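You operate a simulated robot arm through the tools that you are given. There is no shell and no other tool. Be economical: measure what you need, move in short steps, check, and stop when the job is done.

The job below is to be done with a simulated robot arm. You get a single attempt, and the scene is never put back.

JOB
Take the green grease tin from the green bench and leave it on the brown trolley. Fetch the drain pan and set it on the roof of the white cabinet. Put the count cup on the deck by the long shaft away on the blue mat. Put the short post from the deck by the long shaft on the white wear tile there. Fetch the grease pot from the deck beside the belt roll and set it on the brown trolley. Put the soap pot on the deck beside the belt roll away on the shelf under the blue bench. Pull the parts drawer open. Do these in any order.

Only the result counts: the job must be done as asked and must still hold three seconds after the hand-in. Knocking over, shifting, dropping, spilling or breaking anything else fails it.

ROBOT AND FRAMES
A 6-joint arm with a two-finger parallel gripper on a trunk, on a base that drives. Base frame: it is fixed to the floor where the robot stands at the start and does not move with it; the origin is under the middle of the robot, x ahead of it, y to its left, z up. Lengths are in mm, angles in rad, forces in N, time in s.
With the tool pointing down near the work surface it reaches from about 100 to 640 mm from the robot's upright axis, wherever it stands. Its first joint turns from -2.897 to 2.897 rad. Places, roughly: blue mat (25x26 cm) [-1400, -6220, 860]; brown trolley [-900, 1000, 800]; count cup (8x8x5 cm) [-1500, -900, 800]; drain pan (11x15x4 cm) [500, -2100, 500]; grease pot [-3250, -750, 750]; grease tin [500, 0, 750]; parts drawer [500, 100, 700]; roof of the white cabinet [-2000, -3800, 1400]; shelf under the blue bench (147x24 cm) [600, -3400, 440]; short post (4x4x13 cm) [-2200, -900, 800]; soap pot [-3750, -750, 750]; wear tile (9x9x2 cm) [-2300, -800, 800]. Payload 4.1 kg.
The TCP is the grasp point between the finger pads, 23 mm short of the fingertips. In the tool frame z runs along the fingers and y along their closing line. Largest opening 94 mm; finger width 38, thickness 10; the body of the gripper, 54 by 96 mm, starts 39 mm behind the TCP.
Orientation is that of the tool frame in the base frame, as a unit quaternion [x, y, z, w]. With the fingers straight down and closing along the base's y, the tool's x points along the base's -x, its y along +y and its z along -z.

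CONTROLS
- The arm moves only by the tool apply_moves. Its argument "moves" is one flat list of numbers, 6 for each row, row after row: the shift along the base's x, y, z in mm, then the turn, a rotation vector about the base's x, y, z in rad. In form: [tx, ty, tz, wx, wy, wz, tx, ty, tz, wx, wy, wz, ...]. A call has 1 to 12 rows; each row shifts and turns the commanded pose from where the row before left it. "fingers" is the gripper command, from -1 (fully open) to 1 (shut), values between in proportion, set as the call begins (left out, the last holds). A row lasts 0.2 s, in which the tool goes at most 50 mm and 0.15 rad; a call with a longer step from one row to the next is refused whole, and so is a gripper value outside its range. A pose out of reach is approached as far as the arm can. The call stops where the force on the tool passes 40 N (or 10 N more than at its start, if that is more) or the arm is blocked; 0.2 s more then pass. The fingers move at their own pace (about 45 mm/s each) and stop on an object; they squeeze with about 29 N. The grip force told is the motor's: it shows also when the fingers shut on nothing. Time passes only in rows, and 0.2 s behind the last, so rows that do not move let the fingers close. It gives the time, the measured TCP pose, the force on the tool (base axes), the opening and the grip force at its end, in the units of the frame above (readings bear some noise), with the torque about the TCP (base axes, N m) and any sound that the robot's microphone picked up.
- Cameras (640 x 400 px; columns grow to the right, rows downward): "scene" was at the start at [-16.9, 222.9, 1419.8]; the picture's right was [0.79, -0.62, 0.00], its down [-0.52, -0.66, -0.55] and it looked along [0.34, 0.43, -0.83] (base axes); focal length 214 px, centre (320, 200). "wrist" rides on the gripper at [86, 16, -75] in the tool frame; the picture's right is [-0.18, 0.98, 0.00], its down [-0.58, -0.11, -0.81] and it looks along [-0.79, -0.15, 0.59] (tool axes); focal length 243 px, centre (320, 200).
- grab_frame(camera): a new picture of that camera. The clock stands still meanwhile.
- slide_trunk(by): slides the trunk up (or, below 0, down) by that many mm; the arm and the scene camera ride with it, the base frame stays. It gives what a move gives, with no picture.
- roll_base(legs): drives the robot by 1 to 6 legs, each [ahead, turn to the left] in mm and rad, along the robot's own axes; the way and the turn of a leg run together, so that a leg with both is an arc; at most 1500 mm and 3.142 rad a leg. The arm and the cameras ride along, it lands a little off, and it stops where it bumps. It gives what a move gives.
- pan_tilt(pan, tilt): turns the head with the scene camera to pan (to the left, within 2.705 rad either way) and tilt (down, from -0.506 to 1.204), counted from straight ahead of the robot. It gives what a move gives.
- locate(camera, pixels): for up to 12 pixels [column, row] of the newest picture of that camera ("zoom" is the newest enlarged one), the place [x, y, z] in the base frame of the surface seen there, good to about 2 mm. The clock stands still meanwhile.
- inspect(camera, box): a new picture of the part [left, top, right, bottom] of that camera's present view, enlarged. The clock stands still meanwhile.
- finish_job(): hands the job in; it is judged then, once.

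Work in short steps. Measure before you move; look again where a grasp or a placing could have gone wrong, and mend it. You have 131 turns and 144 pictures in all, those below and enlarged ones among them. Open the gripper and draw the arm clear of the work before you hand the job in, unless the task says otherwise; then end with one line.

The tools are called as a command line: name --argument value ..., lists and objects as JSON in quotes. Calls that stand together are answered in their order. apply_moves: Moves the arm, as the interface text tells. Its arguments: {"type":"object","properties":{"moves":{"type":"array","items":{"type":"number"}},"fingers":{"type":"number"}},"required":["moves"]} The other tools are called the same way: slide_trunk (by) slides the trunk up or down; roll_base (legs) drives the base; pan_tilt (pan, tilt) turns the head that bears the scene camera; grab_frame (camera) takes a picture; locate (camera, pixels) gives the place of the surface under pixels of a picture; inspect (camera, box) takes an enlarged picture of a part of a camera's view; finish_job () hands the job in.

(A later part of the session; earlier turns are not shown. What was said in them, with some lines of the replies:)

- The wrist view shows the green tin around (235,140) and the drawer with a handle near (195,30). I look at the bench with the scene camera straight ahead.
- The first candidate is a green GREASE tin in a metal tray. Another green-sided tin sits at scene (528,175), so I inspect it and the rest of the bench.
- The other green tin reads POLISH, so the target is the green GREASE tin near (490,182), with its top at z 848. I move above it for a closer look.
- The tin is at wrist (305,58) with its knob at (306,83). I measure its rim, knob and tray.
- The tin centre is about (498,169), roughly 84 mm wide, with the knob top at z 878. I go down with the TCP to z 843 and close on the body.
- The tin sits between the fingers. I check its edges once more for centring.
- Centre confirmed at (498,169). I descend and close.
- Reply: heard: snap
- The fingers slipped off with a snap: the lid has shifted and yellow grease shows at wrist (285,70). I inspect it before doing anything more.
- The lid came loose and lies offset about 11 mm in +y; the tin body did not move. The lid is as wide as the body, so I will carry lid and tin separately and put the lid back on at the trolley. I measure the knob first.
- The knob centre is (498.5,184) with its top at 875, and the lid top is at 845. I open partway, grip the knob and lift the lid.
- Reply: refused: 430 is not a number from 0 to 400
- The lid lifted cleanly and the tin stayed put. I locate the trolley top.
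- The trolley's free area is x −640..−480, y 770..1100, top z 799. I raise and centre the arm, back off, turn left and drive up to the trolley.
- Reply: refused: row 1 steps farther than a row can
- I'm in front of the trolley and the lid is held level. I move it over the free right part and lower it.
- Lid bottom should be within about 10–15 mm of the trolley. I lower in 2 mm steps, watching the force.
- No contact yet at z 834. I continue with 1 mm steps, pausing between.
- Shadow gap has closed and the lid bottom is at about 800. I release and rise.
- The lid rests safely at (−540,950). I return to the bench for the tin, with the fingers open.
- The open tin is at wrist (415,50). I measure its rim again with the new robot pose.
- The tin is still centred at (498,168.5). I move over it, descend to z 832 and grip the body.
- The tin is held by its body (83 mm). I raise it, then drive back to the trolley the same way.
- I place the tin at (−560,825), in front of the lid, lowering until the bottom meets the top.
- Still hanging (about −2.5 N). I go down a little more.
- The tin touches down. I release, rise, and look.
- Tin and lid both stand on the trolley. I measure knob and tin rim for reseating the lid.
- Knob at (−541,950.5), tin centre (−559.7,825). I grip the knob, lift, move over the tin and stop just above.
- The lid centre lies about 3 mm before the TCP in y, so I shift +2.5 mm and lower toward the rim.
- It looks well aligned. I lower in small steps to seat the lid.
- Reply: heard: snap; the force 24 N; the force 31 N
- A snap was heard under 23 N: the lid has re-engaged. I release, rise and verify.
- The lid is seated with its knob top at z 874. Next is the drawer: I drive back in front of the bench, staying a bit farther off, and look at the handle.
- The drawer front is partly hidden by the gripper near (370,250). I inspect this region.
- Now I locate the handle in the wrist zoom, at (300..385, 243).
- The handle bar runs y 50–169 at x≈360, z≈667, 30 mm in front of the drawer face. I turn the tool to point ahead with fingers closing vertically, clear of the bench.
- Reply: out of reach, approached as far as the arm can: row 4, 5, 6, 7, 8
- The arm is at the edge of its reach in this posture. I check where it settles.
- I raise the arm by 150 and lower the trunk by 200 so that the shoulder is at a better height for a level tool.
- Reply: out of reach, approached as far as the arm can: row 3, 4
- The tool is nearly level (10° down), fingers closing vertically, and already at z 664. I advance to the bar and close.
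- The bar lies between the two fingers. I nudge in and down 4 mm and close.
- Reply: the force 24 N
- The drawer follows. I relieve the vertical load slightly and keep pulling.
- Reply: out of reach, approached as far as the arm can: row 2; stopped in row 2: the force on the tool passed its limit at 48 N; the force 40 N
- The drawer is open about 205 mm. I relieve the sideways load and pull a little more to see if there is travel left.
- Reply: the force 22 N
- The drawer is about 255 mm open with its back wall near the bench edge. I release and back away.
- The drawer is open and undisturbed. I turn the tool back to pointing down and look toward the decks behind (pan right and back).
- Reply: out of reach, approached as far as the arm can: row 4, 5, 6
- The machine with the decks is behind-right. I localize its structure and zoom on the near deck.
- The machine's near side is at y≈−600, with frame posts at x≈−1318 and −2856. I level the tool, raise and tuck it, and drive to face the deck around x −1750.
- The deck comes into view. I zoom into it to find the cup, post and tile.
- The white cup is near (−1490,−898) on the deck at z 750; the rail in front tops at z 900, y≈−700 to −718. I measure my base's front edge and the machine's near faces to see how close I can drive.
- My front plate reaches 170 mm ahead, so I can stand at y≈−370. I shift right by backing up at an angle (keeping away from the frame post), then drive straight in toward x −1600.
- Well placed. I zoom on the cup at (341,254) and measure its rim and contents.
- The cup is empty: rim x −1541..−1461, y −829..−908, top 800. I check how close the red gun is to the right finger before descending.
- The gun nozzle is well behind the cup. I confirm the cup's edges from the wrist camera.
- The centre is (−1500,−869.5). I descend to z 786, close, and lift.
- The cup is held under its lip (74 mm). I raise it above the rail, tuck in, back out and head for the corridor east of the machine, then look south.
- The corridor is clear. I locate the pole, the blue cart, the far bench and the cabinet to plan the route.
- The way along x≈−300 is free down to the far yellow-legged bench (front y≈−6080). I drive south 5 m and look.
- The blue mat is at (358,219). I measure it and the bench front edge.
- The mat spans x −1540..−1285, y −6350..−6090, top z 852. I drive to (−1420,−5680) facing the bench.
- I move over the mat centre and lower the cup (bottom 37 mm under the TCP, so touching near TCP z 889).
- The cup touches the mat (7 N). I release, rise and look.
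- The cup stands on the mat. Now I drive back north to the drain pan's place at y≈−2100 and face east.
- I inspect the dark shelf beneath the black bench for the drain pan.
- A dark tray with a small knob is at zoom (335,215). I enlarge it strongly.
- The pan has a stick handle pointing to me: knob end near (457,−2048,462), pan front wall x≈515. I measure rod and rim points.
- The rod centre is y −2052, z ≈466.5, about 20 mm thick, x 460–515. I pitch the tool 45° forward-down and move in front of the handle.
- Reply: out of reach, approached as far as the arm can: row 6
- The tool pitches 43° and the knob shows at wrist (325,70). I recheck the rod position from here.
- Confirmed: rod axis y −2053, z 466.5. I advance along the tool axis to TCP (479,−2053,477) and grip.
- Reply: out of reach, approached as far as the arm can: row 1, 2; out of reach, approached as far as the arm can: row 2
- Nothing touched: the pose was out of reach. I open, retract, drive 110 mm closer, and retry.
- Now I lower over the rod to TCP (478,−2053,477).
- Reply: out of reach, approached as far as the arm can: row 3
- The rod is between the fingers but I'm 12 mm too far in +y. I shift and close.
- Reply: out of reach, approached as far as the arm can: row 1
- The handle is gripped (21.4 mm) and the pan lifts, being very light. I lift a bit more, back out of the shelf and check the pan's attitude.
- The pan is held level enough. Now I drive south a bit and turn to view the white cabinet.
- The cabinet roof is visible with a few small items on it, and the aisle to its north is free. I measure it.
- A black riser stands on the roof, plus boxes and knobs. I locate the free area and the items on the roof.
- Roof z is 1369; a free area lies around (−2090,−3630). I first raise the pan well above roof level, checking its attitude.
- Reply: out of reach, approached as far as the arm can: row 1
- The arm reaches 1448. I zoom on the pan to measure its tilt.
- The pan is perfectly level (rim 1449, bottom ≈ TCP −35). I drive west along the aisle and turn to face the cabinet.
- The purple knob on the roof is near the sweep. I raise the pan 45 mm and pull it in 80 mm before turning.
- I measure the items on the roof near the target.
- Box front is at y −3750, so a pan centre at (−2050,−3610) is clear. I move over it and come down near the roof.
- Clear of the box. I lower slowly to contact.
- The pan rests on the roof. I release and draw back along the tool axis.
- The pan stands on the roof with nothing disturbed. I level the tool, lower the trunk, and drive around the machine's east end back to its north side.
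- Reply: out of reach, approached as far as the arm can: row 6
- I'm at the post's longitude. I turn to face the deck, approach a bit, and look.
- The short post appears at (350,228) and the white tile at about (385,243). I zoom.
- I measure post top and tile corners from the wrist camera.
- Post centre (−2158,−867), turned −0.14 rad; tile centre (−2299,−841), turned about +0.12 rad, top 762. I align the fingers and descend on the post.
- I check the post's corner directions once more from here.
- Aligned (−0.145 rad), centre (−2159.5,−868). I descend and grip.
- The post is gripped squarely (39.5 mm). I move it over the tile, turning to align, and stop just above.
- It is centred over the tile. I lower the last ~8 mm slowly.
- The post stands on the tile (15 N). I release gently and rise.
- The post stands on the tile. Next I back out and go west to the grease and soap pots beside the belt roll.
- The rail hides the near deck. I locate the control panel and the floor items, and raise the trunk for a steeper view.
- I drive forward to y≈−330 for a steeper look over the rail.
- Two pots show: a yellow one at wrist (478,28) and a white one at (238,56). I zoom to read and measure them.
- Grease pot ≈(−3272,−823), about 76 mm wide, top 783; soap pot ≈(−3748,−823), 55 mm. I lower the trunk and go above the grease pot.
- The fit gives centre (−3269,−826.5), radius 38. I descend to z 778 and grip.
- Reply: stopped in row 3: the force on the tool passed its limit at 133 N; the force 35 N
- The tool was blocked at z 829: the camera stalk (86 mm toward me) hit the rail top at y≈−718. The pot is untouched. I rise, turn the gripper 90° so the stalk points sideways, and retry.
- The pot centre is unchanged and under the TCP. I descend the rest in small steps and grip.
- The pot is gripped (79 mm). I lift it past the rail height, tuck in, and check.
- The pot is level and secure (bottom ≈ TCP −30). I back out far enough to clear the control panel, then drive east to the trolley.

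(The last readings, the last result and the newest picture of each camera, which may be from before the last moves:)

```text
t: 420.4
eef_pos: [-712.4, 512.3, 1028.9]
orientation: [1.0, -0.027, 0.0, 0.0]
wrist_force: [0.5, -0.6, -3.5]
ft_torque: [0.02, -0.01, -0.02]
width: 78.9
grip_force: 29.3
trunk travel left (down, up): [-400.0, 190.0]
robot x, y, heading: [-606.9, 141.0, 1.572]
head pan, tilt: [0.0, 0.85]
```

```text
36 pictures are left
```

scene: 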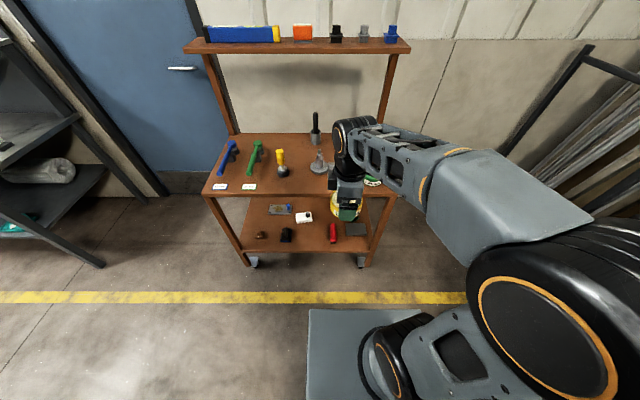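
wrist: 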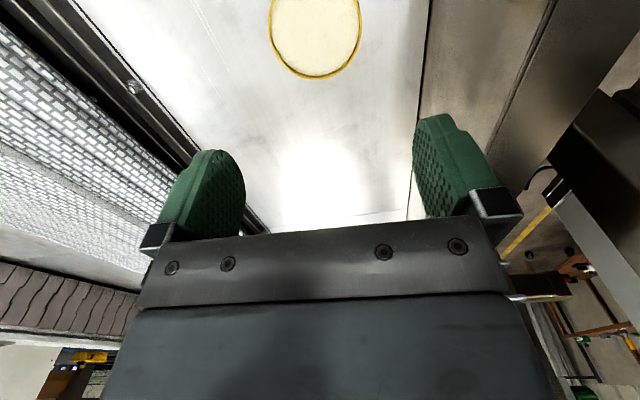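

I drive forward 260 mm, then carry the pot over to (−540,965), behind the tin.

roll_base --legs '[[260, 0]]'

grab_frame --camera "scene"

inspect --camera "scene" --box '[300, 120, 460, 220]'

```text
t: 422.3
eef_pos: [-711.9, 776.4, 1029.5]
orientation: [1.0, -0.028, 0.0, -0.001]
wrist_force: [-0.4, -0.4, -3.5]
ft_torque: [0.01, -0.01, 0.01]
width: 78.9
grip_force: 29.0
trunk travel left (down, up): [-400.0, 190.0]
robot x, y, heading: [-613.4, 408.8, 1.575]
head pan, tilt: [0.0, 0.85]
```

```text
35 pictures are left
```

scene: 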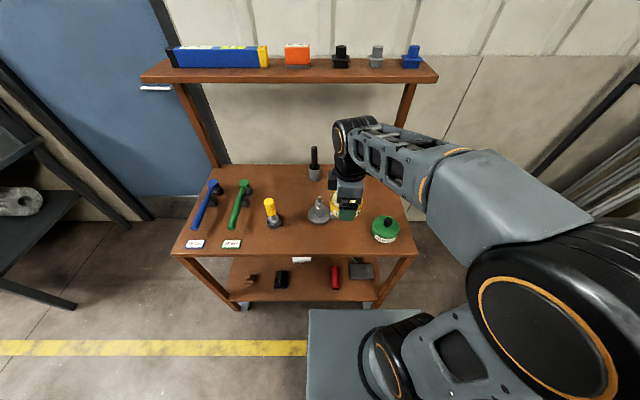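

```text
4.00 times, centred on (380, 170) of scene
```

zoom: 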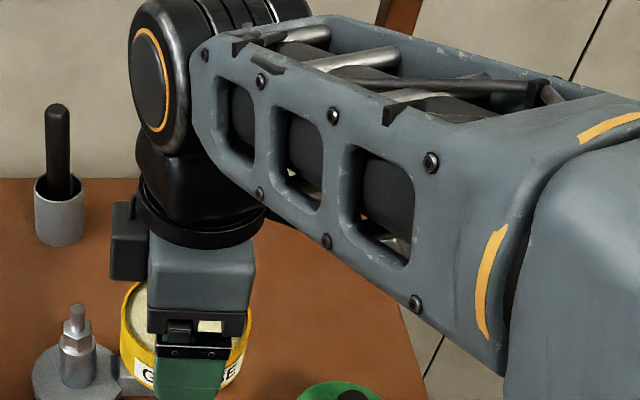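

The tin with lid stands well. I carry the pot over to (−540,965) and lower to just above the top.

apply_moves --moves '[30, 32, 0, 0, 0, 0, 30, 32, 0, 0, 0, 0, 30, 32, 0, 0, 0, 0, 30, 32, 0, 0, 0, 0, 30, 32, 0, 0, 0, 0, 22, 29, 0, 0, 0, 0, 0, 0, -50, 0, 0, 0, 0, 0, -50, 0, 0, 0, 0, 0, -40, 0, 0, 0, 0, 0, -40, 0, 0, 0, 0, 0, 0, 0, 0, 0]'

inspect --camera "scene" --box '[300, 140, 460, 260]'

```text
t: 424.7
eef_pos: [-541.0, 966.1, 847.8]
orientation: [1.0, -0.026, -0.002, 0.0]
wrist_force: [0.2, -0.2, -3.5]
ft_torque: [0.01, 0.02, 0.01]
width: 79.1
grip_force: 29.1
trunk travel left (down, up): [-400.0, 190.0]
robot x, y, heading: [-612.1, 406.6, 1.57]
head pan, tilt: [0.0, 0.85]
```

```text
3.33 times, centred on (380, 200) of scene
```

zoom: 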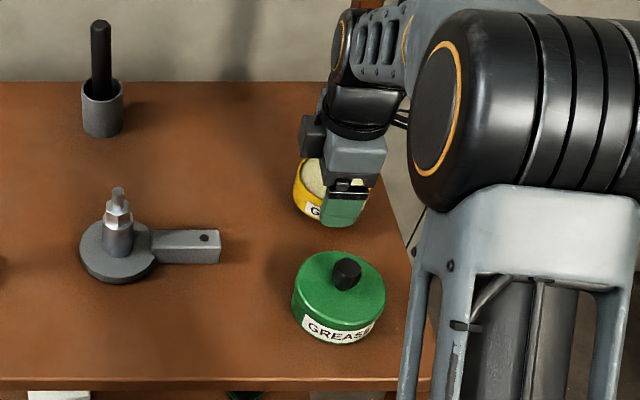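

The lid is on well. I lower the pot the last 18 mm in small steps.

apply_moves --moves '[0, 0, -8, 0, 0, 0, 0, 0, -6, 0, 0, 0, 0, 0, 0, 0, 0, 0]'

apply_moves --moves '[0, 0, -1.5, 0, 0, 0, 0, 0, -1.5, 0, 0, 0, 0, 0, 0, 0, 0, 0]'

apply_moves --moves '[0, 0, -1, 0, 0, 0, 0, 0, -1, 0, 0, 0]'

```text
t: 425.5
eef_pos: [-540.2, 965.6, 834.1]
orientation: [1.0, -0.027, -0.002, 0.001]
wrist_force: [0.0, 0.7, -4.0]
ft_torque: [0.0, 0.0, -0.02]
width: 79.1
grip_force: 29.5
trunk travel left (down, up): [-400.0, 190.0]
robot x, y, heading: [-612.2, 405.9, 1.572]
head pan, tilt: [0.0, 0.85]
```

```text
t: 426.3
eef_pos: [-539.4, 965.6, 833.0]
orientation: [1.0, -0.027, 0.0, -0.001]
wrist_force: [0.0, -0.1, -3.2]
ft_torque: [0.0, 0.01, 0.0]
width: 78.8
grip_force: 28.8
trunk travel left (down, up): [-400.0, 190.0]
robot x, y, heading: [-615.5, 404.1, 1.569]
head pan, tilt: [0.0, 0.85]
```

```text
t: 426.9
eef_pos: [-539.7, 965.8, 832.1]
orientation: [1.0, -0.027, -0.001, 0.0]
wrist_force: [1.4, 0.4, -3.2]
ft_torque: [0.01, 0.01, -0.01]
width: 79.2
grip_force: 28.8
trunk travel left (down, up): [-400.0, 190.0]
robot x, y, heading: [-615.3, 404.7, 1.571]
head pan, tilt: [0.0, 0.85]
```

apply_moves --moves '[0, 0, -1, 0, 0, 0, 0, 0, -1, 0, 0, 0]'

apply_moves --moves '[0, 0, -1, 0, 0, 0, 0, 0, 0, 0, 0, 0]'

apply_moves --moves '[0, 0, -1, 0, 0, 0, 0, 0, 0, 0, 0, 0]'

```text
t: 427.5
eef_pos: [-540.2, 966.9, 829.5]
orientation: [1.0, -0.027, -0.001, -0.001]
wrist_force: [0.0, -0.2, -2.2]
ft_torque: [-0.01, 0.03, 0.04]
width: 79.2
grip_force: 29.1
trunk travel left (down, up): [-400.0, 190.0]
robot x, y, heading: [-612.2, 405.2, 1.573]
head pan, tilt: [0.0, 0.85]
```

```text
t: 428.1
eef_pos: [-539.3, 965.6, 829.5]
orientation: [1.0, -0.027, 0.001, -0.002]
wrist_force: [0.5, -0.3, 13.3]
ft_torque: [-0.62, 0.1, 0.07]
width: 79.1
grip_force: 29.0
trunk travel left (down, up): [-400.0, 190.0]
robot x, y, heading: [-608.3, 406.7, 1.568]
head pan, tilt: [0.0, 0.85]
```

```text
t: 428.7
eef_pos: [-539.9, 965.4, 828.8]
orientation: [1.0, -0.027, -0.001, -0.001]
wrist_force: [0.0, 3.0, 19.8]
ft_torque: [-0.32, -0.02, 0.24]
width: 79.2
grip_force: 28.7
trunk travel left (down, up): [-400.0, 190.0]
robot x, y, heading: [-609.4, 404.8, 1.578]
head pan, tilt: [0.0, 0.85]
```

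Contact is made. I release, rise, tuck the arm and verify.

apply_moves --moves '[0, 0, 1.5, 0, 0, 0, 0, 0, 0, 0, 0, 0]' --fingers -1

apply_moves --moves '[0, 0, 30, 0, 0, 0, 0, 0, 45, 0, 0, 0, 0, 0, 50, 0, 0, 0, 0, 0, 50, 0, 0, 0, 0, -45, 20, 0, 0, 0, -10, -45, 0, 0, 0, 0, -10, -45, 0, 0, 0, 0, -10, -45, 0, 0, 0, 0]'

inspect --camera "scene" --box '[300, 140, 460, 260]'

```text
t: 429.3
eef_pos: [-539.8, 965.5, 827.4]
orientation: [1.0, -0.028, 0.0, 0.001]
wrist_force: [0.0, -0.7, 0.2]
ft_torque: [-0.04, 0.0, -0.03]
width: 93.8
grip_force: 0.0
trunk travel left (down, up): [-400.0, 190.0]
robot x, y, heading: [-608.0, 410.1, 1.576]
head pan, tilt: [0.0, 0.85]
```

```text
t: 431.1
eef_pos: [-573.1, 785.4, 1024.3]
orientation: [1.0, -0.027, -0.001, 0.0]
wrist_force: [0.4, 0.2, -0.2]
ft_torque: [-0.03, 0.0, 0.02]
width: 93.9
grip_force: 0.2
trunk travel left (down, up): [-400.0, 190.0]
robot x, y, heading: [-609.7, 404.9, 1.57]
head pan, tilt: [0.0, 0.85]
```

```text
3.33 times, centred on (380, 200) of scene
```

zoom: 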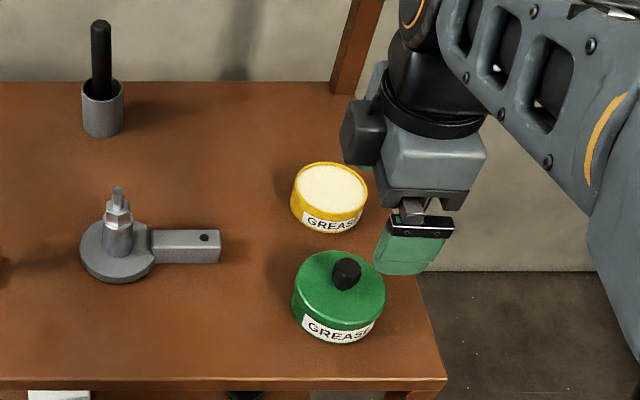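

Both grease containers stand on the trolley. Now I go back west for the soap pot.

roll_base --legs '[[-285, 0], [0, 1.571], [1500, 0], [1500, 0], [70, 0], [0, 1.571]]'

roll_base --legs '[[200, 0]]'

```text
t: 455.4
eef_pos: [-3711.4, -263.4, 1022.6]
orientation: [0.018, 1.0, 0.0, 0.001]
wrist_force: [0.4, -0.1, 0.5]
ft_torque: [0.0, -0.01, 0.0]
width: 94.1
grip_force: 0.1
trunk travel left (down, up): [-400.0, 190.0]
robot x, y, heading: [-3679.9, 116.0, -1.55]
head pan, tilt: [0.0, 0.85]
```

```text
t: 457.1
eef_pos: [-3708.1, -466.3, 1023.8]
orientation: [0.016, 1.0, 0.0, 0.002]
wrist_force: [-0.8, -0.4, 0.1]
ft_torque: [0.0, 0.01, 0.02]
width: 94.0
grip_force: 0.1
trunk travel left (down, up): [-400.0, 190.0]
robot x, y, heading: [-3676.6, -82.4, -1.551]
head pan, tilt: [0.0, 0.85]
```

I drive the final 250 mm and move above the soap pot.

roll_base --legs '[[250, 0]]'

apply_moves --moves '[-15, -35, 0, 0, 0, 0, -15, -35, 0, 0, 0, 0, -15, -37, 0, 0, 0, 0, 0, 0, -40, 0, 0, 0, 0, 0, -40, 0, 0, 0, 0, 0, 0, 0, 0, 0]' --fingers -0.7

grab_frame --camera "wrist"

```text
t: 458.9
eef_pos: [-3701.3, -712.4, 1023.1]
orientation: [0.014, 1.0, -0.001, 0.001]
wrist_force: [-0.7, -0.4, 0.5]
ft_torque: [-0.01, 0.0, 0.02]
width: 93.9
grip_force: 0.0
trunk travel left (down, up): [-400.0, 190.0]
robot x, y, heading: [-3673.0, -329.5, -1.551]
head pan, tilt: [0.0, 0.85]
```

```text
t: 460.3
eef_pos: [-3744.1, -816.9, 942.9]
orientation: [0.016, 1.0, 0.0, 0.001]
wrist_force: [-0.3, 0.6, 0.9]
ft_torque: [0.01, -0.01, 0.01]
width: 79.9
grip_force: 0.0
trunk travel left (down, up): [-400.0, 190.0]
robot x, y, heading: [-3672.8, -327.9, -1.547]
head pan, tilt: [0.0, 0.85]
```

```text
31 pictures are left
```

wrist: 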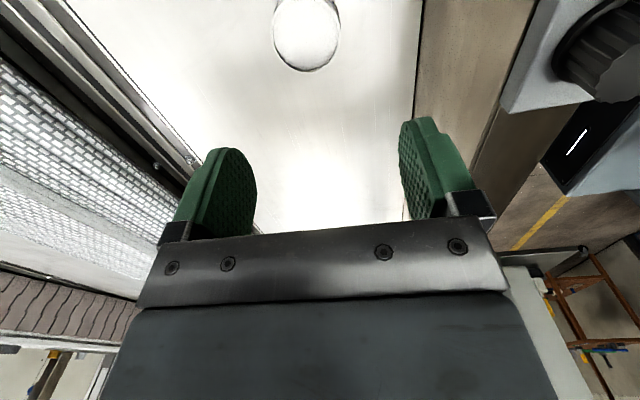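

locate --camera "wrist" --pixels '[[275, 30], [338, 30], [307, 69], [285, 60], [330, 58], [305, 30], [280, 50], [336, 45]]'

```text
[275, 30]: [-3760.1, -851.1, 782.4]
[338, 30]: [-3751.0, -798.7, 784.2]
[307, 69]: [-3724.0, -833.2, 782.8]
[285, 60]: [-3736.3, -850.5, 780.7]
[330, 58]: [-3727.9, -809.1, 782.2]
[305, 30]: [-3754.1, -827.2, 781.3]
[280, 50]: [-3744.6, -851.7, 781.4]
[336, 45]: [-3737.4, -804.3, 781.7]
```

Soap pot centre (−3751,−827), radius 28. I descend and grip it.

apply_moves --moves '[-7, -10, -30, 0, 0, 0, 0, 0, -45, 0, 0, 0, 0, 0, -40, 0, 0, 0, 0, 0, -30, 0, 0, 0, 0, 0, -19, 0, 0, 0, 0, 0, 0, 0, 0, 0]'

apply_moves --moves '[0, 0, 0, 0, 0, 0, 0, 0, 0, 0, 0, 0, 0, 0, 0, 0, 0, 0]' --fingers 1

apply_moves --moves '[0, 0, 20, 0, 0, 0, 0, 0, 40, 0, 0, 0, 0, 0, 50, 0, 0, 0, 0, 0, 50, 0, 0, 0, 0, 0, 50, 0, 0, 0, 0, 0, 40, 0, 0, 0, 10, 35, 0, 0, 0, 0, 10, 35, 0, 0, 0, 0, 10, 35, 0, 0, 0, 0, 10, 20, 0, 0, 0, 0]'

inspect --camera "wrist" --box '[130, 0, 530, 250]'

```text
t: 461.7
eef_pos: [-3753.4, -828.0, 778.8]
orientation: [0.015, 1.0, 0.0, 0.0]
wrist_force: [0.0, 0.2, 0.1]
ft_torque: [0.0, -0.04, 0.04]
width: 79.8
grip_force: 0.1
trunk travel left (down, up): [-400.0, 190.0]
robot x, y, heading: [-3669.9, -330.1, -1.544]
head pan, tilt: [0.0, 0.85]
```

```text
t: 462.5
eef_pos: [-3753.2, -828.2, 780.0]
orientation: [0.016, 1.0, 0.001, 0.001]
wrist_force: [-0.5, -0.4, -1.2]
ft_torque: [-0.02, 0.01, 0.01]
width: 59.1
grip_force: 29.0
trunk travel left (down, up): [-400.0, 190.0]
robot x, y, heading: [-3668.8, -331.8, -1.549]
head pan, tilt: [0.0, 0.85]
```

```text
t: 464.7
eef_pos: [-3712.7, -703.2, 1026.3]
orientation: [0.015, 1.0, 0.0, 0.001]
wrist_force: [-0.3, -0.3, -1.4]
ft_torque: [0.03, 0.04, 0.01]
width: 59.1
grip_force: 28.9
trunk travel left (down, up): [-400.0, 190.0]
robot x, y, heading: [-3673.6, -330.7, -1.552]
head pan, tilt: [0.0, 0.85]
```

```text
1.60 times, centred on (330, 125) of wrist
```

zoom: 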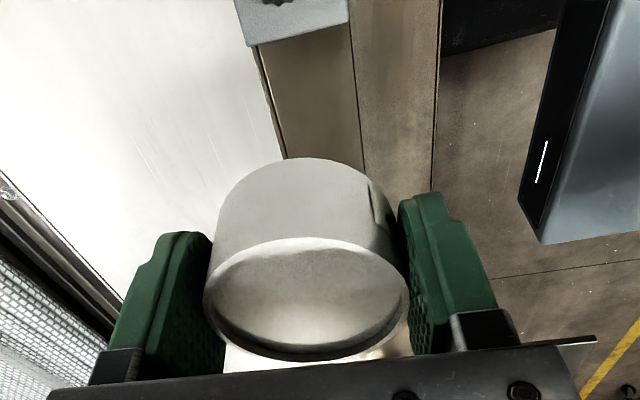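

Soap pot is held (59 mm). I drive around the machine to the blue bench at y≈−3400 and face it.

roll_base --legs '[[-450, 0], [0, 1.552], [1500, 0], [1500, 0], [400, 0], [0, -1.571]]'

roll_base --legs '[[1500, 0], [1500, 0], [350, 0], [0, 1.571]]'

slide_trunk --by -300

pan_tilt --pan 0.0 --tilt 0.4

grab_frame --camera "scene"

```text
t: 490.9
eef_pos: [-386.9, -304.2, 1027.9]
orientation: [0.037, 0.999, 0.0, 0.001]
wrist_force: [0.3, -0.5, -1.4]
ft_torque: [-0.01, 0.0, -0.03]
width: 59.2
grip_force: 29.8
trunk travel left (down, up): [-400.0, 190.0]
robot x, y, heading: [-330.7, 68.3, -1.587]
head pan, tilt: [0.0, 0.85]
```

```text
t: 511.2
eef_pos: [63.4, -3341.4, 1027.8]
orientation: [-0.701, 0.714, 0.001, -0.001]
wrist_force: [0.0, -0.3, -0.5]
ft_torque: [-0.04, -0.03, -0.01]
width: 59.2
grip_force: 28.8
trunk travel left (down, up): [-400.0, 190.0]
robot x, y, heading: [-310.9, -3308.7, 0.034]
head pan, tilt: [0.0, 0.85]
```

```text
t: 514.2
eef_pos: [62.8, -3341.2, 728.7]
orientation: [-0.7, 0.714, 0.0, 0.0]
wrist_force: [0.1, -0.1, -1.5]
ft_torque: [-0.01, 0.01, -0.01]
width: 59.2
grip_force: 29.0
trunk travel left (down, up): [-100.0, 490.0]
robot x, y, heading: [-310.5, -3303.5, 0.036]
head pan, tilt: [0.0, 0.85]
```

```text
t: 515.1
eef_pos: [63.7, -3340.0, 728.1]
orientation: [-0.7, 0.714, 0.0, 0.0]
wrist_force: [0.7, 0.4, -1.7]
ft_torque: [-0.02, 0.03, 0.01]
width: 59.2
grip_force: 29.0
trunk travel left (down, up): [-100.0, 490.0]
robot x, y, heading: [-313.9, -3305.5, 0.036]
head pan, tilt: [0.0, 0.4]
```

```text
29 pictures are left
```

scene: 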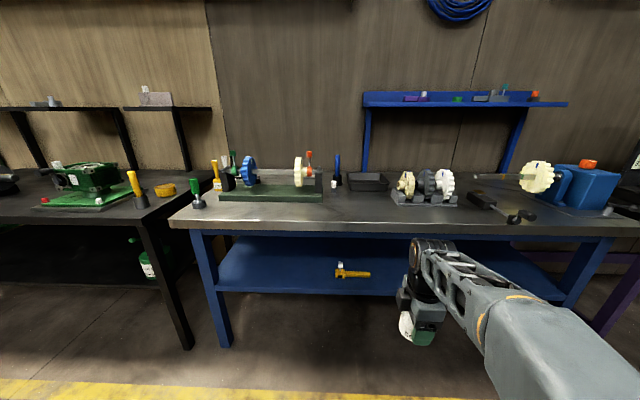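

The blue bench and its shelf are visible. I measure shelf edge, surface, the bench top's edge and free places.

locate --camera "scene" --pixels '[[280, 285], [280, 270], [300, 292], [280, 227], [330, 220], [280, 208], [260, 265], [245, 275], [350, 270], [225, 285], [300, 240], [360, 215]]'

inspect --camera "scene" --box '[180, 190, 420, 310]'

```text
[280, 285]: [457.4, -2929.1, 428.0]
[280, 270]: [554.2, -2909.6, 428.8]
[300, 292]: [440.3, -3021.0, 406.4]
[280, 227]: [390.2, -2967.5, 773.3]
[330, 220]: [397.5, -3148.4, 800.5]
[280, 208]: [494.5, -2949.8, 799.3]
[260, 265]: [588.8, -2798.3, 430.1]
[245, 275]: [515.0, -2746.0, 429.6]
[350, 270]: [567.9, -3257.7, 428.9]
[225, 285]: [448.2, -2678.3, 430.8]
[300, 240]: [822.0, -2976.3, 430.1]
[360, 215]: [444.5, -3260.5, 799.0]
```

```text
2.67 times, centred on (300, 250) of scene
```

zoom: 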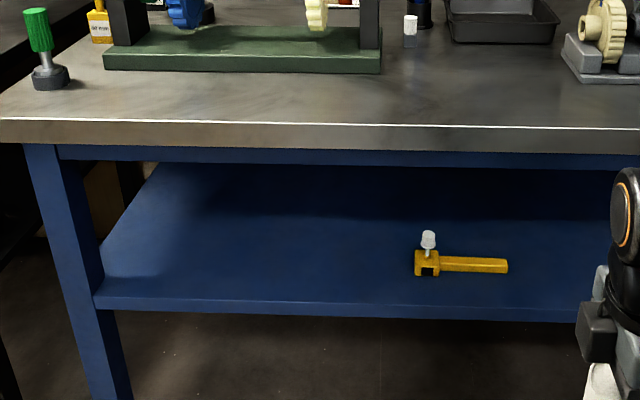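

The shelf is at z 430 with its front edge x≈445; the bench top edge is x≈392, z 800. To fit under the top I will set the pot on the clear front strip of the bench top, then regrip with the tool pitched 45°. I move into place first.

slide_trunk --by 300

roll_base --legs '[[0, 0.727], [282, 0], [0, -0.763]]'

pan_tilt --pan 0.0 --tilt 0.8

grab_frame --camera "scene"

```text
t: 518.1
eef_pos: [63.5, -3339.4, 1028.2]
orientation: [-0.7, 0.714, 0.0, 0.0]
wrist_force: [0.7, 1.0, -2.0]
ft_torque: [-0.01, -0.02, -0.03]
width: 59.2
grip_force: 29.1
trunk travel left (down, up): [-400.0, 190.0]
robot x, y, heading: [-308.5, -3305.6, 0.034]
head pan, tilt: [0.0, 0.4]
```

```text
t: 524.0
eef_pos: [258.4, -3154.0, 1028.7]
orientation: [-0.695, 0.719, 0.001, 0.001]
wrist_force: [0.2, 0.5, -1.7]
ft_torque: [0.0, -0.02, -0.03]
width: 59.0
grip_force: 28.9
trunk travel left (down, up): [-400.0, 190.0]
robot x, y, heading: [-112.4, -3113.7, 0.022]
head pan, tilt: [0.0, 0.4]
```

```text
t: 524.9
eef_pos: [259.2, -3153.3, 1028.5]
orientation: [-0.695, 0.719, 0.001, 0.0]
wrist_force: [0.7, 0.6, -1.7]
ft_torque: [-0.01, 0.01, -0.01]
width: 59.1
grip_force: 29.5
trunk travel left (down, up): [-400.0, 190.0]
robot x, y, heading: [-117.0, -3109.1, 0.019]
head pan, tilt: [0.0, 0.799]
```

```text
27 pictures are left
```

scene: 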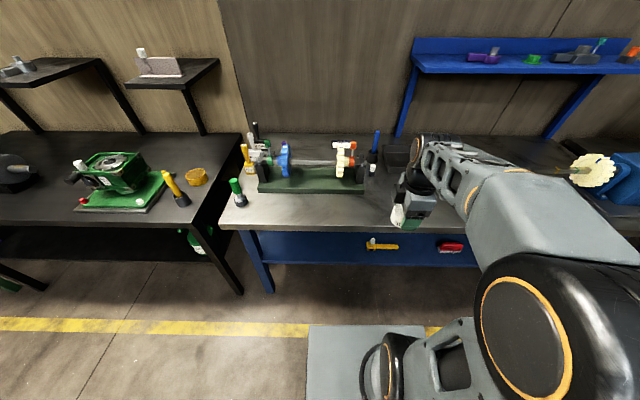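

I check free space on the front strip.

locate --camera "scene" --pixels '[[310, 192], [330, 210], [330, 225], [365, 195], [372, 170], [390, 195], [300, 240], [330, 262]]'

```text
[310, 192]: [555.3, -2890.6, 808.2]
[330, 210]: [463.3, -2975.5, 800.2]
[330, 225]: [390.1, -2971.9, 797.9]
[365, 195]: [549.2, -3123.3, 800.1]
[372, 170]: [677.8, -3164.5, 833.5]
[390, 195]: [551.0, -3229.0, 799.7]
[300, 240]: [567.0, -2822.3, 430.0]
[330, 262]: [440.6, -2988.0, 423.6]
```

I carry the pot to (460,−3100) and lower it.

apply_moves --moves '[40, 11, 0, 0, 0, 0, 40, 11, 0, 0, 0, 0, 40, 11, 0, 0, 0, 0, 40, 10, 0, 0, 0, 0, 41, 10, 0, 0, 0, 0, 0, 0, -50, 0, 0, 0, 0, 0, -50, 0, 0, 0, 0, 0, -50, 0, 0, 0, 0, 0, -40, 0, 0, 0, 0, 0, -2, 0, 0, 0, 0, 0, 0, 0, 0, 0]'

apply_moves --moves '[0, 0, -2, 0, 0, 0, 0, 0, -2, 0, 0, 0, 0, 0, 0, 0, 0, 0]'

apply_moves --moves '[0, 0, -1, 0, 0, 0, 0, 0, -1, 0, 0, 0, 0, 0, 0, 0, 0, 0]'

```text
t: 527.3
eef_pos: [460.4, -3101.0, 834.3]
orientation: [-0.695, 0.719, -0.001, 0.0]
wrist_force: [0.2, 0.4, -0.8]
ft_torque: [0.0, 0.0, 0.04]
width: 59.0
grip_force: 28.4
trunk travel left (down, up): [-400.0, 190.0]
robot x, y, heading: [-114.2, -3115.1, 0.021]
head pan, tilt: [0.0, 0.799]
```

```text
t: 528.1
eef_pos: [459.9, -3101.6, 830.7]
orientation: [-0.695, 0.719, 0.0, 0.0]
wrist_force: [-0.5, -0.6, -1.5]
ft_torque: [-0.02, 0.0, -0.01]
width: 59.1
grip_force: 28.7
trunk travel left (down, up): [-400.0, 190.0]
robot x, y, heading: [-113.7, -3111.3, 0.02]
head pan, tilt: [0.0, 0.799]
```

```text
t: 528.9
eef_pos: [461.1, -3101.3, 831.3]
orientation: [-0.695, 0.719, -0.001, 0.0]
wrist_force: [0.3, 0.9, -0.8]
ft_torque: [0.0, -0.06, 0.01]
width: 59.2
grip_force: 29.2
trunk travel left (down, up): [-400.0, 190.0]
robot x, y, heading: [-113.7, -3108.6, 0.02]
head pan, tilt: [0.0, 0.799]
```

apply_moves --moves '[0, 0, -1, 0, 0, 0, 0, 0, -1, 0, 0, 0, 0, 0, 0, 0, 0, 0]'

apply_moves --moves '[0, 0, -1, 0, 0, 0, 0, 0, 0, 0, 0, 0]'

```text
t: 529.7
eef_pos: [460.5, -3101.3, 828.8]
orientation: [-0.694, 0.72, 0.0, 0.001]
wrist_force: [-0.9, 1.4, 16.0]
ft_torque: [0.06, 0.44, -0.02]
width: 59.1
grip_force: 29.3
trunk travel left (down, up): [-400.0, 190.0]
robot x, y, heading: [-113.9, -3113.2, 0.022]
head pan, tilt: [0.0, 0.799]
```

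```text
t: 530.3
eef_pos: [459.6, -3101.4, 828.2]
orientation: [-0.694, 0.72, 0.0, 0.002]
wrist_force: [1.4, 1.4, 20.0]
ft_torque: [0.14, 0.33, -0.02]
width: 59.4
grip_force: 29.1
trunk travel left (down, up): [-400.0, 190.0]
robot x, y, heading: [-114.6, -3109.0, 0.025]
head pan, tilt: [0.0, 0.799]
```

The pot stands on the bench top. I release, rise, and turn the gripper back by −1.53 rad.

apply_moves --moves '[0, 0, 1.5, 0, 0, 0, 0, 0, 0, 0, 0, 0]' --fingers -0.9

apply_moves --moves '[0, 0, 30, 0, 0, 0, 0, 0, 45, 0, 0, -0.139, 0, 0, 45, 0, 0, -0.139, -30, 0, 0, 0, 0, -0.139, -30, 0, 0, 0, 0, -0.139, -30, 0, 0, 0, 0, -0.139, -30, 0, 0, 0, 0, -0.139, 0, 0, 0, 0, 0, -0.139, 0, 0, 0, 0, 0, -0.139, 0, 0, 0, 0, 0, -0.139, 0, 0, 0, 0, 0, -0.139, 0, 0, 0, 0, 0, -0.139]'

apply_moves --moves '[0, 0, 0, 0, -0.131, 0, 0, 0, 0, 0, -0.131, 0, 0, 0, 0, 0, -0.131, 0, 0, 0, 0, 0, -0.131, 0, 0, 0, 0, 0, -0.131, 0, 0, 0, 0, 0, -0.131, 0, 0, 0, 0, 0, 0, 0]'

grab_frame --camera "scene"

grab_frame --camera "wrist"

```text
t: 530.9
eef_pos: [458.9, -3100.3, 828.9]
orientation: [-0.695, 0.719, 0.001, 0.0]
wrist_force: [0.8, -0.8, 0.1]
ft_torque: [0.01, 0.04, 0.02]
width: 89.4
grip_force: 0.0
trunk travel left (down, up): [-400.0, 190.0]
robot x, y, heading: [-112.4, -3114.5, 0.022]
head pan, tilt: [0.0, 0.799]
```

```text
t: 533.5
eef_pos: [339.9, -3100.1, 947.9]
orientation: [-0.003, 1.0, -0.001, 0.001]
wrist_force: [-0.1, -0.3, 0.9]
ft_torque: [0.04, -0.02, 0.01]
width: 89.6
grip_force: 0.1
trunk travel left (down, up): [-400.0, 190.0]
robot x, y, heading: [-111.8, -3110.3, 0.023]
head pan, tilt: [0.0, 0.799]
```

```text
t: 535.1
eef_pos: [339.6, -3103.8, 950.5]
orientation: [-0.002, 0.932, -0.008, 0.363]
wrist_force: [0.3, -0.4, 0.2]
ft_torque: [0.02, 0.02, -0.04]
width: 89.3
grip_force: 0.2
trunk travel left (down, up): [-400.0, 190.0]
robot x, y, heading: [-112.6, -3108.9, 0.021]
head pan, tilt: [0.0, 0.799]
```

```text
26 pictures are left
```

scene: 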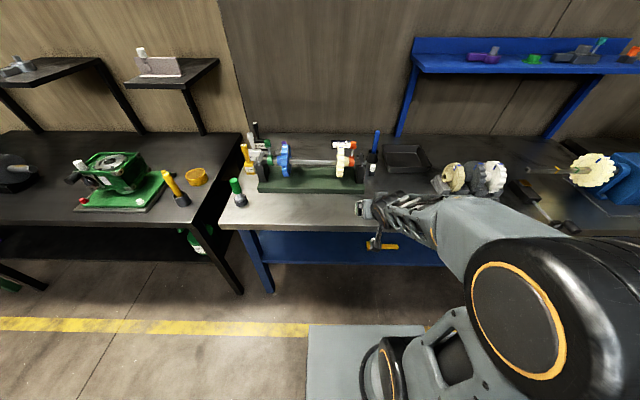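

```text
25 pictures are left
```

wrist: 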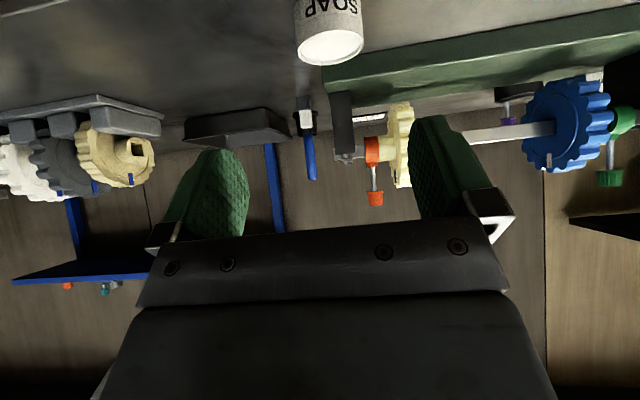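

The pot stands at wrist (330,35). I measure its rim for the pitched grip.

locate --camera "wrist" --pixels '[[298, 48], [362, 42], [330, 64], [330, 48], [310, 60], [350, 56], [330, 33]]'

```text
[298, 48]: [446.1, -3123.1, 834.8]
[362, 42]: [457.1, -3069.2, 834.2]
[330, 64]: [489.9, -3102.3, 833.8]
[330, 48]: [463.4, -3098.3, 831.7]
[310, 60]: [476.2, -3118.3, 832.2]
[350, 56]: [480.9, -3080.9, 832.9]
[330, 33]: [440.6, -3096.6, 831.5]
```

Pot centre (460.5,−3099.5), top 833. I approach along the tool axis to TCP (460,−3099.5,834) and grip.

apply_moves --moves '[30, 2, -29, 0, 0, 0, 30, 2, -29, 0, 0, 0, 30, 0, -29, 0, 0, 0, 15, 0, -15, 0, 0, 0, 0, 0, 0, 0, 0, 0]'

apply_moves --moves '[15, 0, -14, 0, 0, 0, 0, 0, 0, 0, 0, 0]'

inspect --camera "wrist" --box '[130, 0, 530, 250]'

```text
t: 536.3
eef_pos: [435.1, -3096.2, 857.5]
orientation: [-0.004, 0.924, -0.002, 0.383]
wrist_force: [-0.5, 0.5, -0.6]
ft_torque: [0.02, 0.04, 0.0]
width: 89.3
grip_force: 0.1
out of reach, approached as far as the arm can: row 1
trunk travel left (down, up): [-400.0, 190.0]
robot x, y, heading: [-114.0, -3113.7, 0.026]
head pan, tilt: [0.0, 0.799]
```

```text
t: 536.9
eef_pos: [451.1, -3095.5, 843.2]
orientation: [-0.003, 0.923, -0.003, 0.384]
wrist_force: [0.6, -0.5, -0.8]
ft_torque: [-0.01, 0.03, 0.0]
width: 89.3
grip_force: 0.0
trunk travel left (down, up): [-400.0, 190.0]
robot x, y, heading: [-117.1, -3116.5, 0.024]
head pan, tilt: [0.0, 0.799]
```

```text
1.60 times, centred on (330, 125) of wrist
```

zoom: 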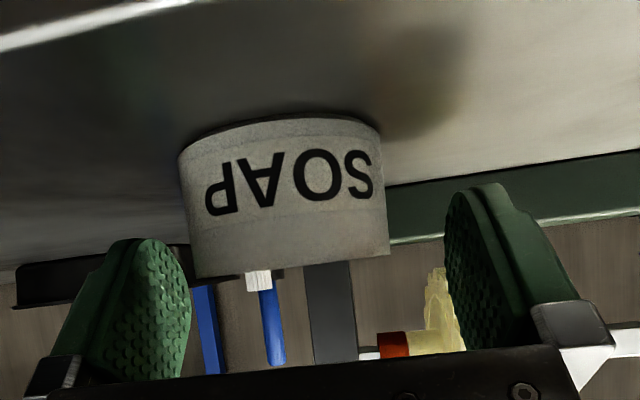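

The pot is between the fingers. I finish the approach and close, then lift.

apply_moves --moves '[9, -4, -9, 0, 0, 0, 0, 0, 0, 0, 0, 0]'

apply_moves --moves '[0, 0, 0, 0, 0, 0, 0, 0, 0, 0, 0, 0, 0, 0, 0, 0, 0, 0]' --fingers 1

apply_moves --moves '[0, 0, 15, 0, 0, 0, 0, 0, 25, 0, 0, 0, 0, 0, 30, 0, 0, 0]'

inspect --camera "wrist" --box '[130, 0, 530, 250]'

```text
t: 537.5
eef_pos: [459.1, -3098.8, 832.5]
orientation: [-0.004, 0.924, -0.001, 0.383]
wrist_force: [0.4, 0.0, 0.3]
ft_torque: [-0.01, -0.01, 0.02]
width: 89.3
grip_force: 0.1
trunk travel left (down, up): [-400.0, 190.0]
robot x, y, heading: [-112.3, -3110.8, 0.022]
head pan, tilt: [0.0, 0.799]
```

```text
t: 538.3
eef_pos: [460.1, -3099.0, 833.4]
orientation: [-0.005, 0.924, 0.0, 0.383]
wrist_force: [0.5, -0.9, -0.6]
ft_torque: [0.04, 0.02, 0.0]
width: 58.2
grip_force: 29.3
trunk travel left (down, up): [-400.0, 190.0]
robot x, y, heading: [-115.8, -3113.4, 0.019]
head pan, tilt: [0.0, 0.799]
```

```text
t: 539.1
eef_pos: [460.9, -3099.6, 903.1]
orientation: [-0.004, 0.923, -0.001, 0.384]
wrist_force: [-0.3, -0.3, -1.4]
ft_torque: [0.02, 0.0, 0.0]
width: 58.3
grip_force: 29.6
trunk travel left (down, up): [-400.0, 190.0]
robot x, y, heading: [-115.8, -3112.4, 0.022]
head pan, tilt: [0.0, 0.799]
```

```text
1.60 times, centred on (330, 125) of wrist
```

zoom: 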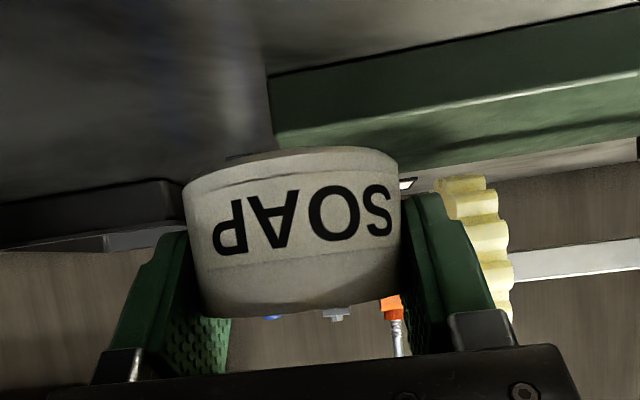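

The pot is level in the pitched grip (bottom ≈ TCP −33.5). I back off, lower the trunk, and look before driving in to the shelf.

roll_base --legs '[[-260, 0]]'

apply_moves --moves '[-40, 0, 0, 0, 0, 0, -40, 0, 0, 0, 0, 0]'

slide_trunk --by -390

pan_tilt --pan 0.0 --tilt 0.45

grab_frame --camera "scene"

```text
t: 540.9
eef_pos: [208.4, -3103.6, 903.4]
orientation: [-0.005, 0.923, -0.001, 0.385]
wrist_force: [0.9, 0.6, -0.5]
ft_torque: [-0.02, -0.03, 0.04]
width: 58.1
grip_force: 29.3
trunk travel left (down, up): [-400.0, 190.0]
robot x, y, heading: [-367.7, -3118.1, 0.024]
head pan, tilt: [0.0, 0.799]
```

```text
t: 541.5
eef_pos: [127.8, -3104.0, 902.9]
orientation: [-0.004, 0.924, -0.002, 0.383]
wrist_force: [0.6, -0.1, -1.0]
ft_torque: [0.02, 0.01, 0.0]
width: 57.9
grip_force: 28.8
trunk travel left (down, up): [-400.0, 190.0]
robot x, y, heading: [-370.0, -3118.6, 0.019]
head pan, tilt: [0.0, 0.799]
```

```text
t: 545.3
eef_pos: [126.0, -3103.7, 514.3]
orientation: [-0.004, 0.924, -0.002, 0.383]
wrist_force: [0.1, 0.0, -0.9]
ft_torque: [0.0, 0.0, -0.03]
width: 58.1
grip_force: 29.0
trunk travel left (down, up): [-10.0, 580.0]
robot x, y, heading: [-372.0, -3113.7, 0.025]
head pan, tilt: [0.0, 0.799]
```

```text
t: 546.1
eef_pos: [125.9, -3103.0, 513.8]
orientation: [-0.004, 0.924, -0.001, 0.383]
wrist_force: [0.3, 0.4, -0.9]
ft_torque: [-0.01, -0.01, -0.02]
width: 57.9
grip_force: 28.9
trunk travel left (down, up): [-10.0, 580.0]
robot x, y, heading: [-370.5, -3116.8, 0.029]
head pan, tilt: [0.0, 0.45]
```

```text
22 pictures are left
5 turns are left
```

scene: 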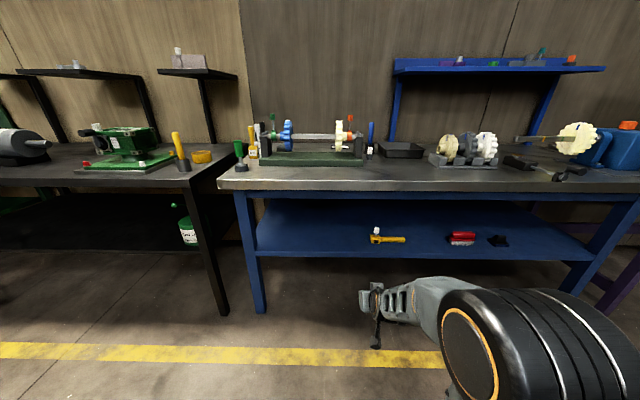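

The shelf in front is free at y≈−3100. I drive in, then lower toward the shelf in steps.

roll_base --legs '[[372, 0]]'

apply_moves --moves '[0, 0, -20, 0, 0, 0, 0, 0, -18, 0, 0, 0, 0, 0, 0, 0, 0, 0]'

apply_moves --moves '[0, 0, -3, 0, 0, 0, 0, 0, -3, 0, 0, 0, 0, 0, -2, 0, 0, 0, 0, 0, 0, 0, 0, 0]'

apply_moves --moves '[0, 0, -1.5, 0, 0, 0, 0, 0, -1, 0, 0, 0, 0, 0, 0, 0, 0, 0]'

inspect --camera "scene" --box '[220, 180, 420, 305]'

inspect --camera "wrist" --box '[130, 0, 530, 250]'

```text
t: 548.5
eef_pos: [496.3, -3096.1, 512.9]
orientation: [-0.004, 0.923, -0.001, 0.384]
wrist_force: [-0.4, 0.8, -0.8]
ft_torque: [0.01, 0.0, -0.01]
width: 57.8
grip_force: 28.8
trunk travel left (down, up): [-10.0, 580.0]
robot x, y, heading: [6.1, -3112.2, 0.011]
head pan, tilt: [0.0, 0.45]
```

```text
t: 549.3
eef_pos: [498.9, -3096.9, 476.5]
orientation: [-0.004, 0.924, -0.001, 0.384]
wrist_force: [0.2, 0.2, -0.6]
ft_torque: [0.02, 0.01, 0.02]
width: 57.9
grip_force: 29.1
trunk travel left (down, up): [-10.0, 580.0]
robot x, y, heading: [1.0, -3109.4, 0.018]
head pan, tilt: [0.0, 0.45]
```

```text
t: 550.3
eef_pos: [497.9, -3096.7, 468.4]
orientation: [-0.003, 0.924, -0.001, 0.382]
wrist_force: [-0.3, -0.9, -1.8]
ft_torque: [-0.01, 0.01, -0.01]
width: 58.5
grip_force: 29.2
trunk travel left (down, up): [-10.0, 580.0]
robot x, y, heading: [7.6, -3109.4, 0.022]
head pan, tilt: [0.0, 0.45]
```

```text
t: 551.1
eef_pos: [497.1, -3097.6, 464.0]
orientation: [-0.004, 0.923, -0.001, 0.385]
wrist_force: [-0.4, 0.4, -1.4]
ft_torque: [0.0, 0.02, 0.0]
width: 58.2
grip_force: 29.1
trunk travel left (down, up): [-10.0, 580.0]
robot x, y, heading: [0.6, -3110.0, 0.018]
head pan, tilt: [0.0, 0.45]
```

```text
3.20 times, centred on (320, 242) of scene
```

zoom: 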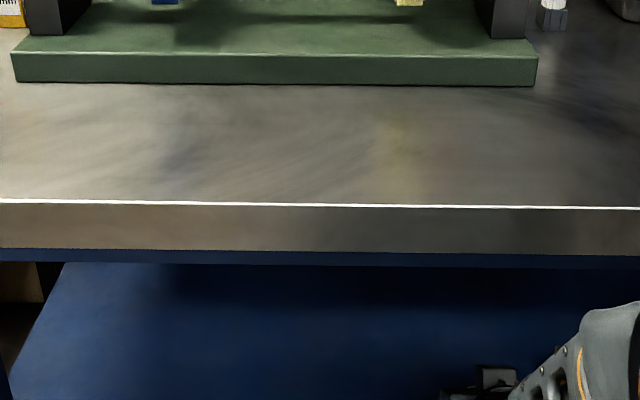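

```text
1.60 times, centred on (330, 125) of wrist
4 turns are left
```

zoom: 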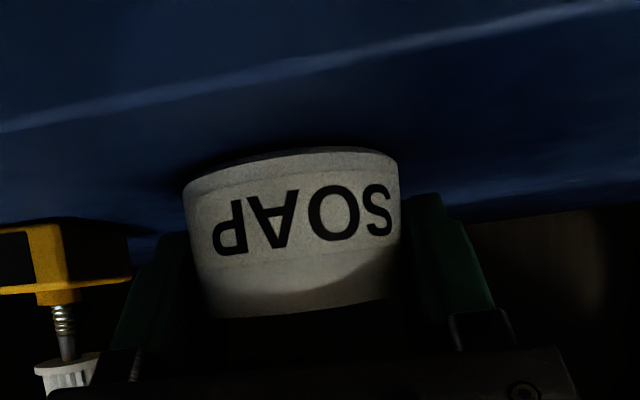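

Just above the shelf (about 1 mm). I lower the last bit, open slightly, withdraw along the tool axis, and look.

apply_moves --moves '[0, 0, -1, 0, 0, 0, 0, 0, 0, 0, 0, 0]'

apply_moves --moves '[0, 0, -0.7, 0, 0, 0, 0, 0, 0, 0, 0, 0]'

apply_moves --moves '[0, 0, 0, 0, 0, 0, 0, 0, 0, 0, 0, 0, 0, 0, 0, 0, 0, 0]' --fingers -0.55

apply_moves --moves '[-10, 0, 10, 0, 0, 0, -20, 0, 20, 0, 0, 0, -25, 0, 25, 0, 0, 0, -30, 0, 0, 0, 0, 0, 0, 0, 0, 0, 0, 0]'

roll_base --legs '[[-350, 0]]'

grab_frame --camera "scene"

inspect --camera "scene" --box '[260, 190, 460, 270]'

```text
t: 551.7
eef_pos: [496.7, -3098.1, 464.2]
orientation: [-0.004, 0.923, -0.001, 0.384]
wrist_force: [0.1, 0.1, -1.3]
ft_torque: [0.02, -0.02, -0.01]
width: 58.2
grip_force: 29.0
trunk travel left (down, up): [-10.0, 580.0]
robot x, y, heading: [-2.3, -3112.6, 0.017]
head pan, tilt: [0.0, 0.45]
```

```text
t: 552.3
eef_pos: [495.5, -3098.1, 463.8]
orientation: [-0.004, 0.923, -0.001, 0.384]
wrist_force: [-0.1, 0.1, -1.3]
ft_torque: [-0.02, -0.01, -0.01]
width: 58.0
grip_force: 29.1
trunk travel left (down, up): [-10.0, 580.0]
robot x, y, heading: [-0.2, -3110.4, 0.015]
head pan, tilt: [0.0, 0.45]
```

```text
t: 553.1
eef_pos: [496.0, -3097.2, 464.1]
orientation: [-0.003, 0.923, -0.001, 0.384]
wrist_force: [0.4, -0.3, 0.4]
ft_torque: [-0.01, 0.0, -0.03]
width: 72.8
grip_force: 0.0
trunk travel left (down, up): [-10.0, 580.0]
robot x, y, heading: [3.3, -3109.5, 0.019]
head pan, tilt: [0.0, 0.45]
```

```text
t: 554.3
eef_pos: [434.3, -3095.6, 520.8]
orientation: [-0.003, 0.924, -0.001, 0.382]
wrist_force: [-0.1, -0.3, -0.2]
ft_torque: [-0.01, 0.02, 0.02]
width: 72.8
grip_force: 0.0
out of reach, approached as far as the arm can: row 4
trunk travel left (down, up): [-10.0, 580.0]
robot x, y, heading: [0.3, -3107.4, 0.02]
head pan, tilt: [0.0, 0.45]
```

```text
t: 556.5
eef_pos: [83.8, -3103.4, 522.0]
orientation: [-0.003, 0.923, -0.001, 0.384]
wrist_force: [0.6, -0.4, -0.3]
ft_torque: [0.01, 0.0, 0.0]
width: 73.0
grip_force: 0.1
trunk travel left (down, up): [-10.0, 580.0]
robot x, y, heading: [-346.6, -3114.2, 0.019]
head pan, tilt: [0.0, 0.45]
```

```text
19 pictures are left
```

scene: 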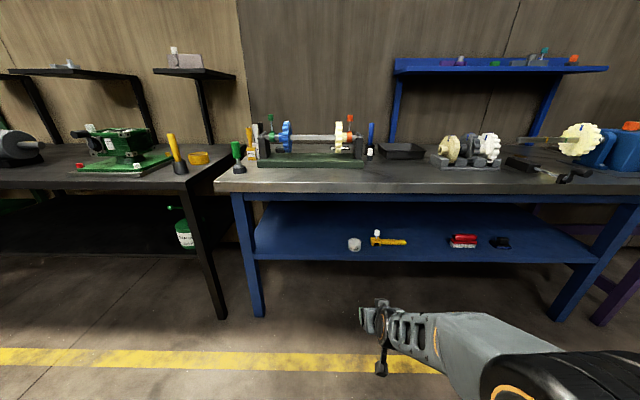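

```text
3.20 times, centred on (360, 230) of scene
3 turns are left
```

zoom: 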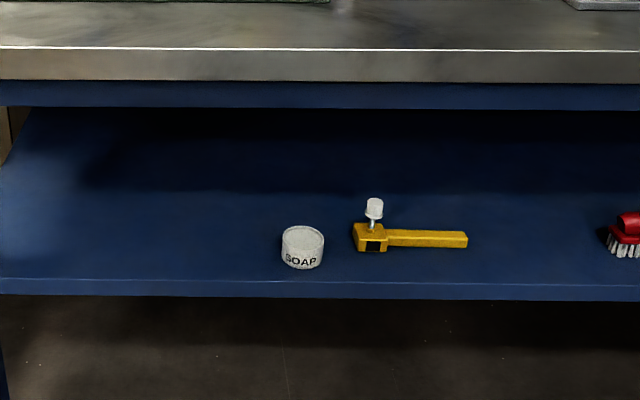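

The soap pot stands upright on the shelf. The gripper is open and the arm is clear, so I hand in.

finish_job

```text
The job is handed in.
```

All seven tasks are done and the job is handed in. On my first grip the green grease tin's lid snapped off, so I carried lid and tin to the trolley separately and pressed the lid back on until it snapped.
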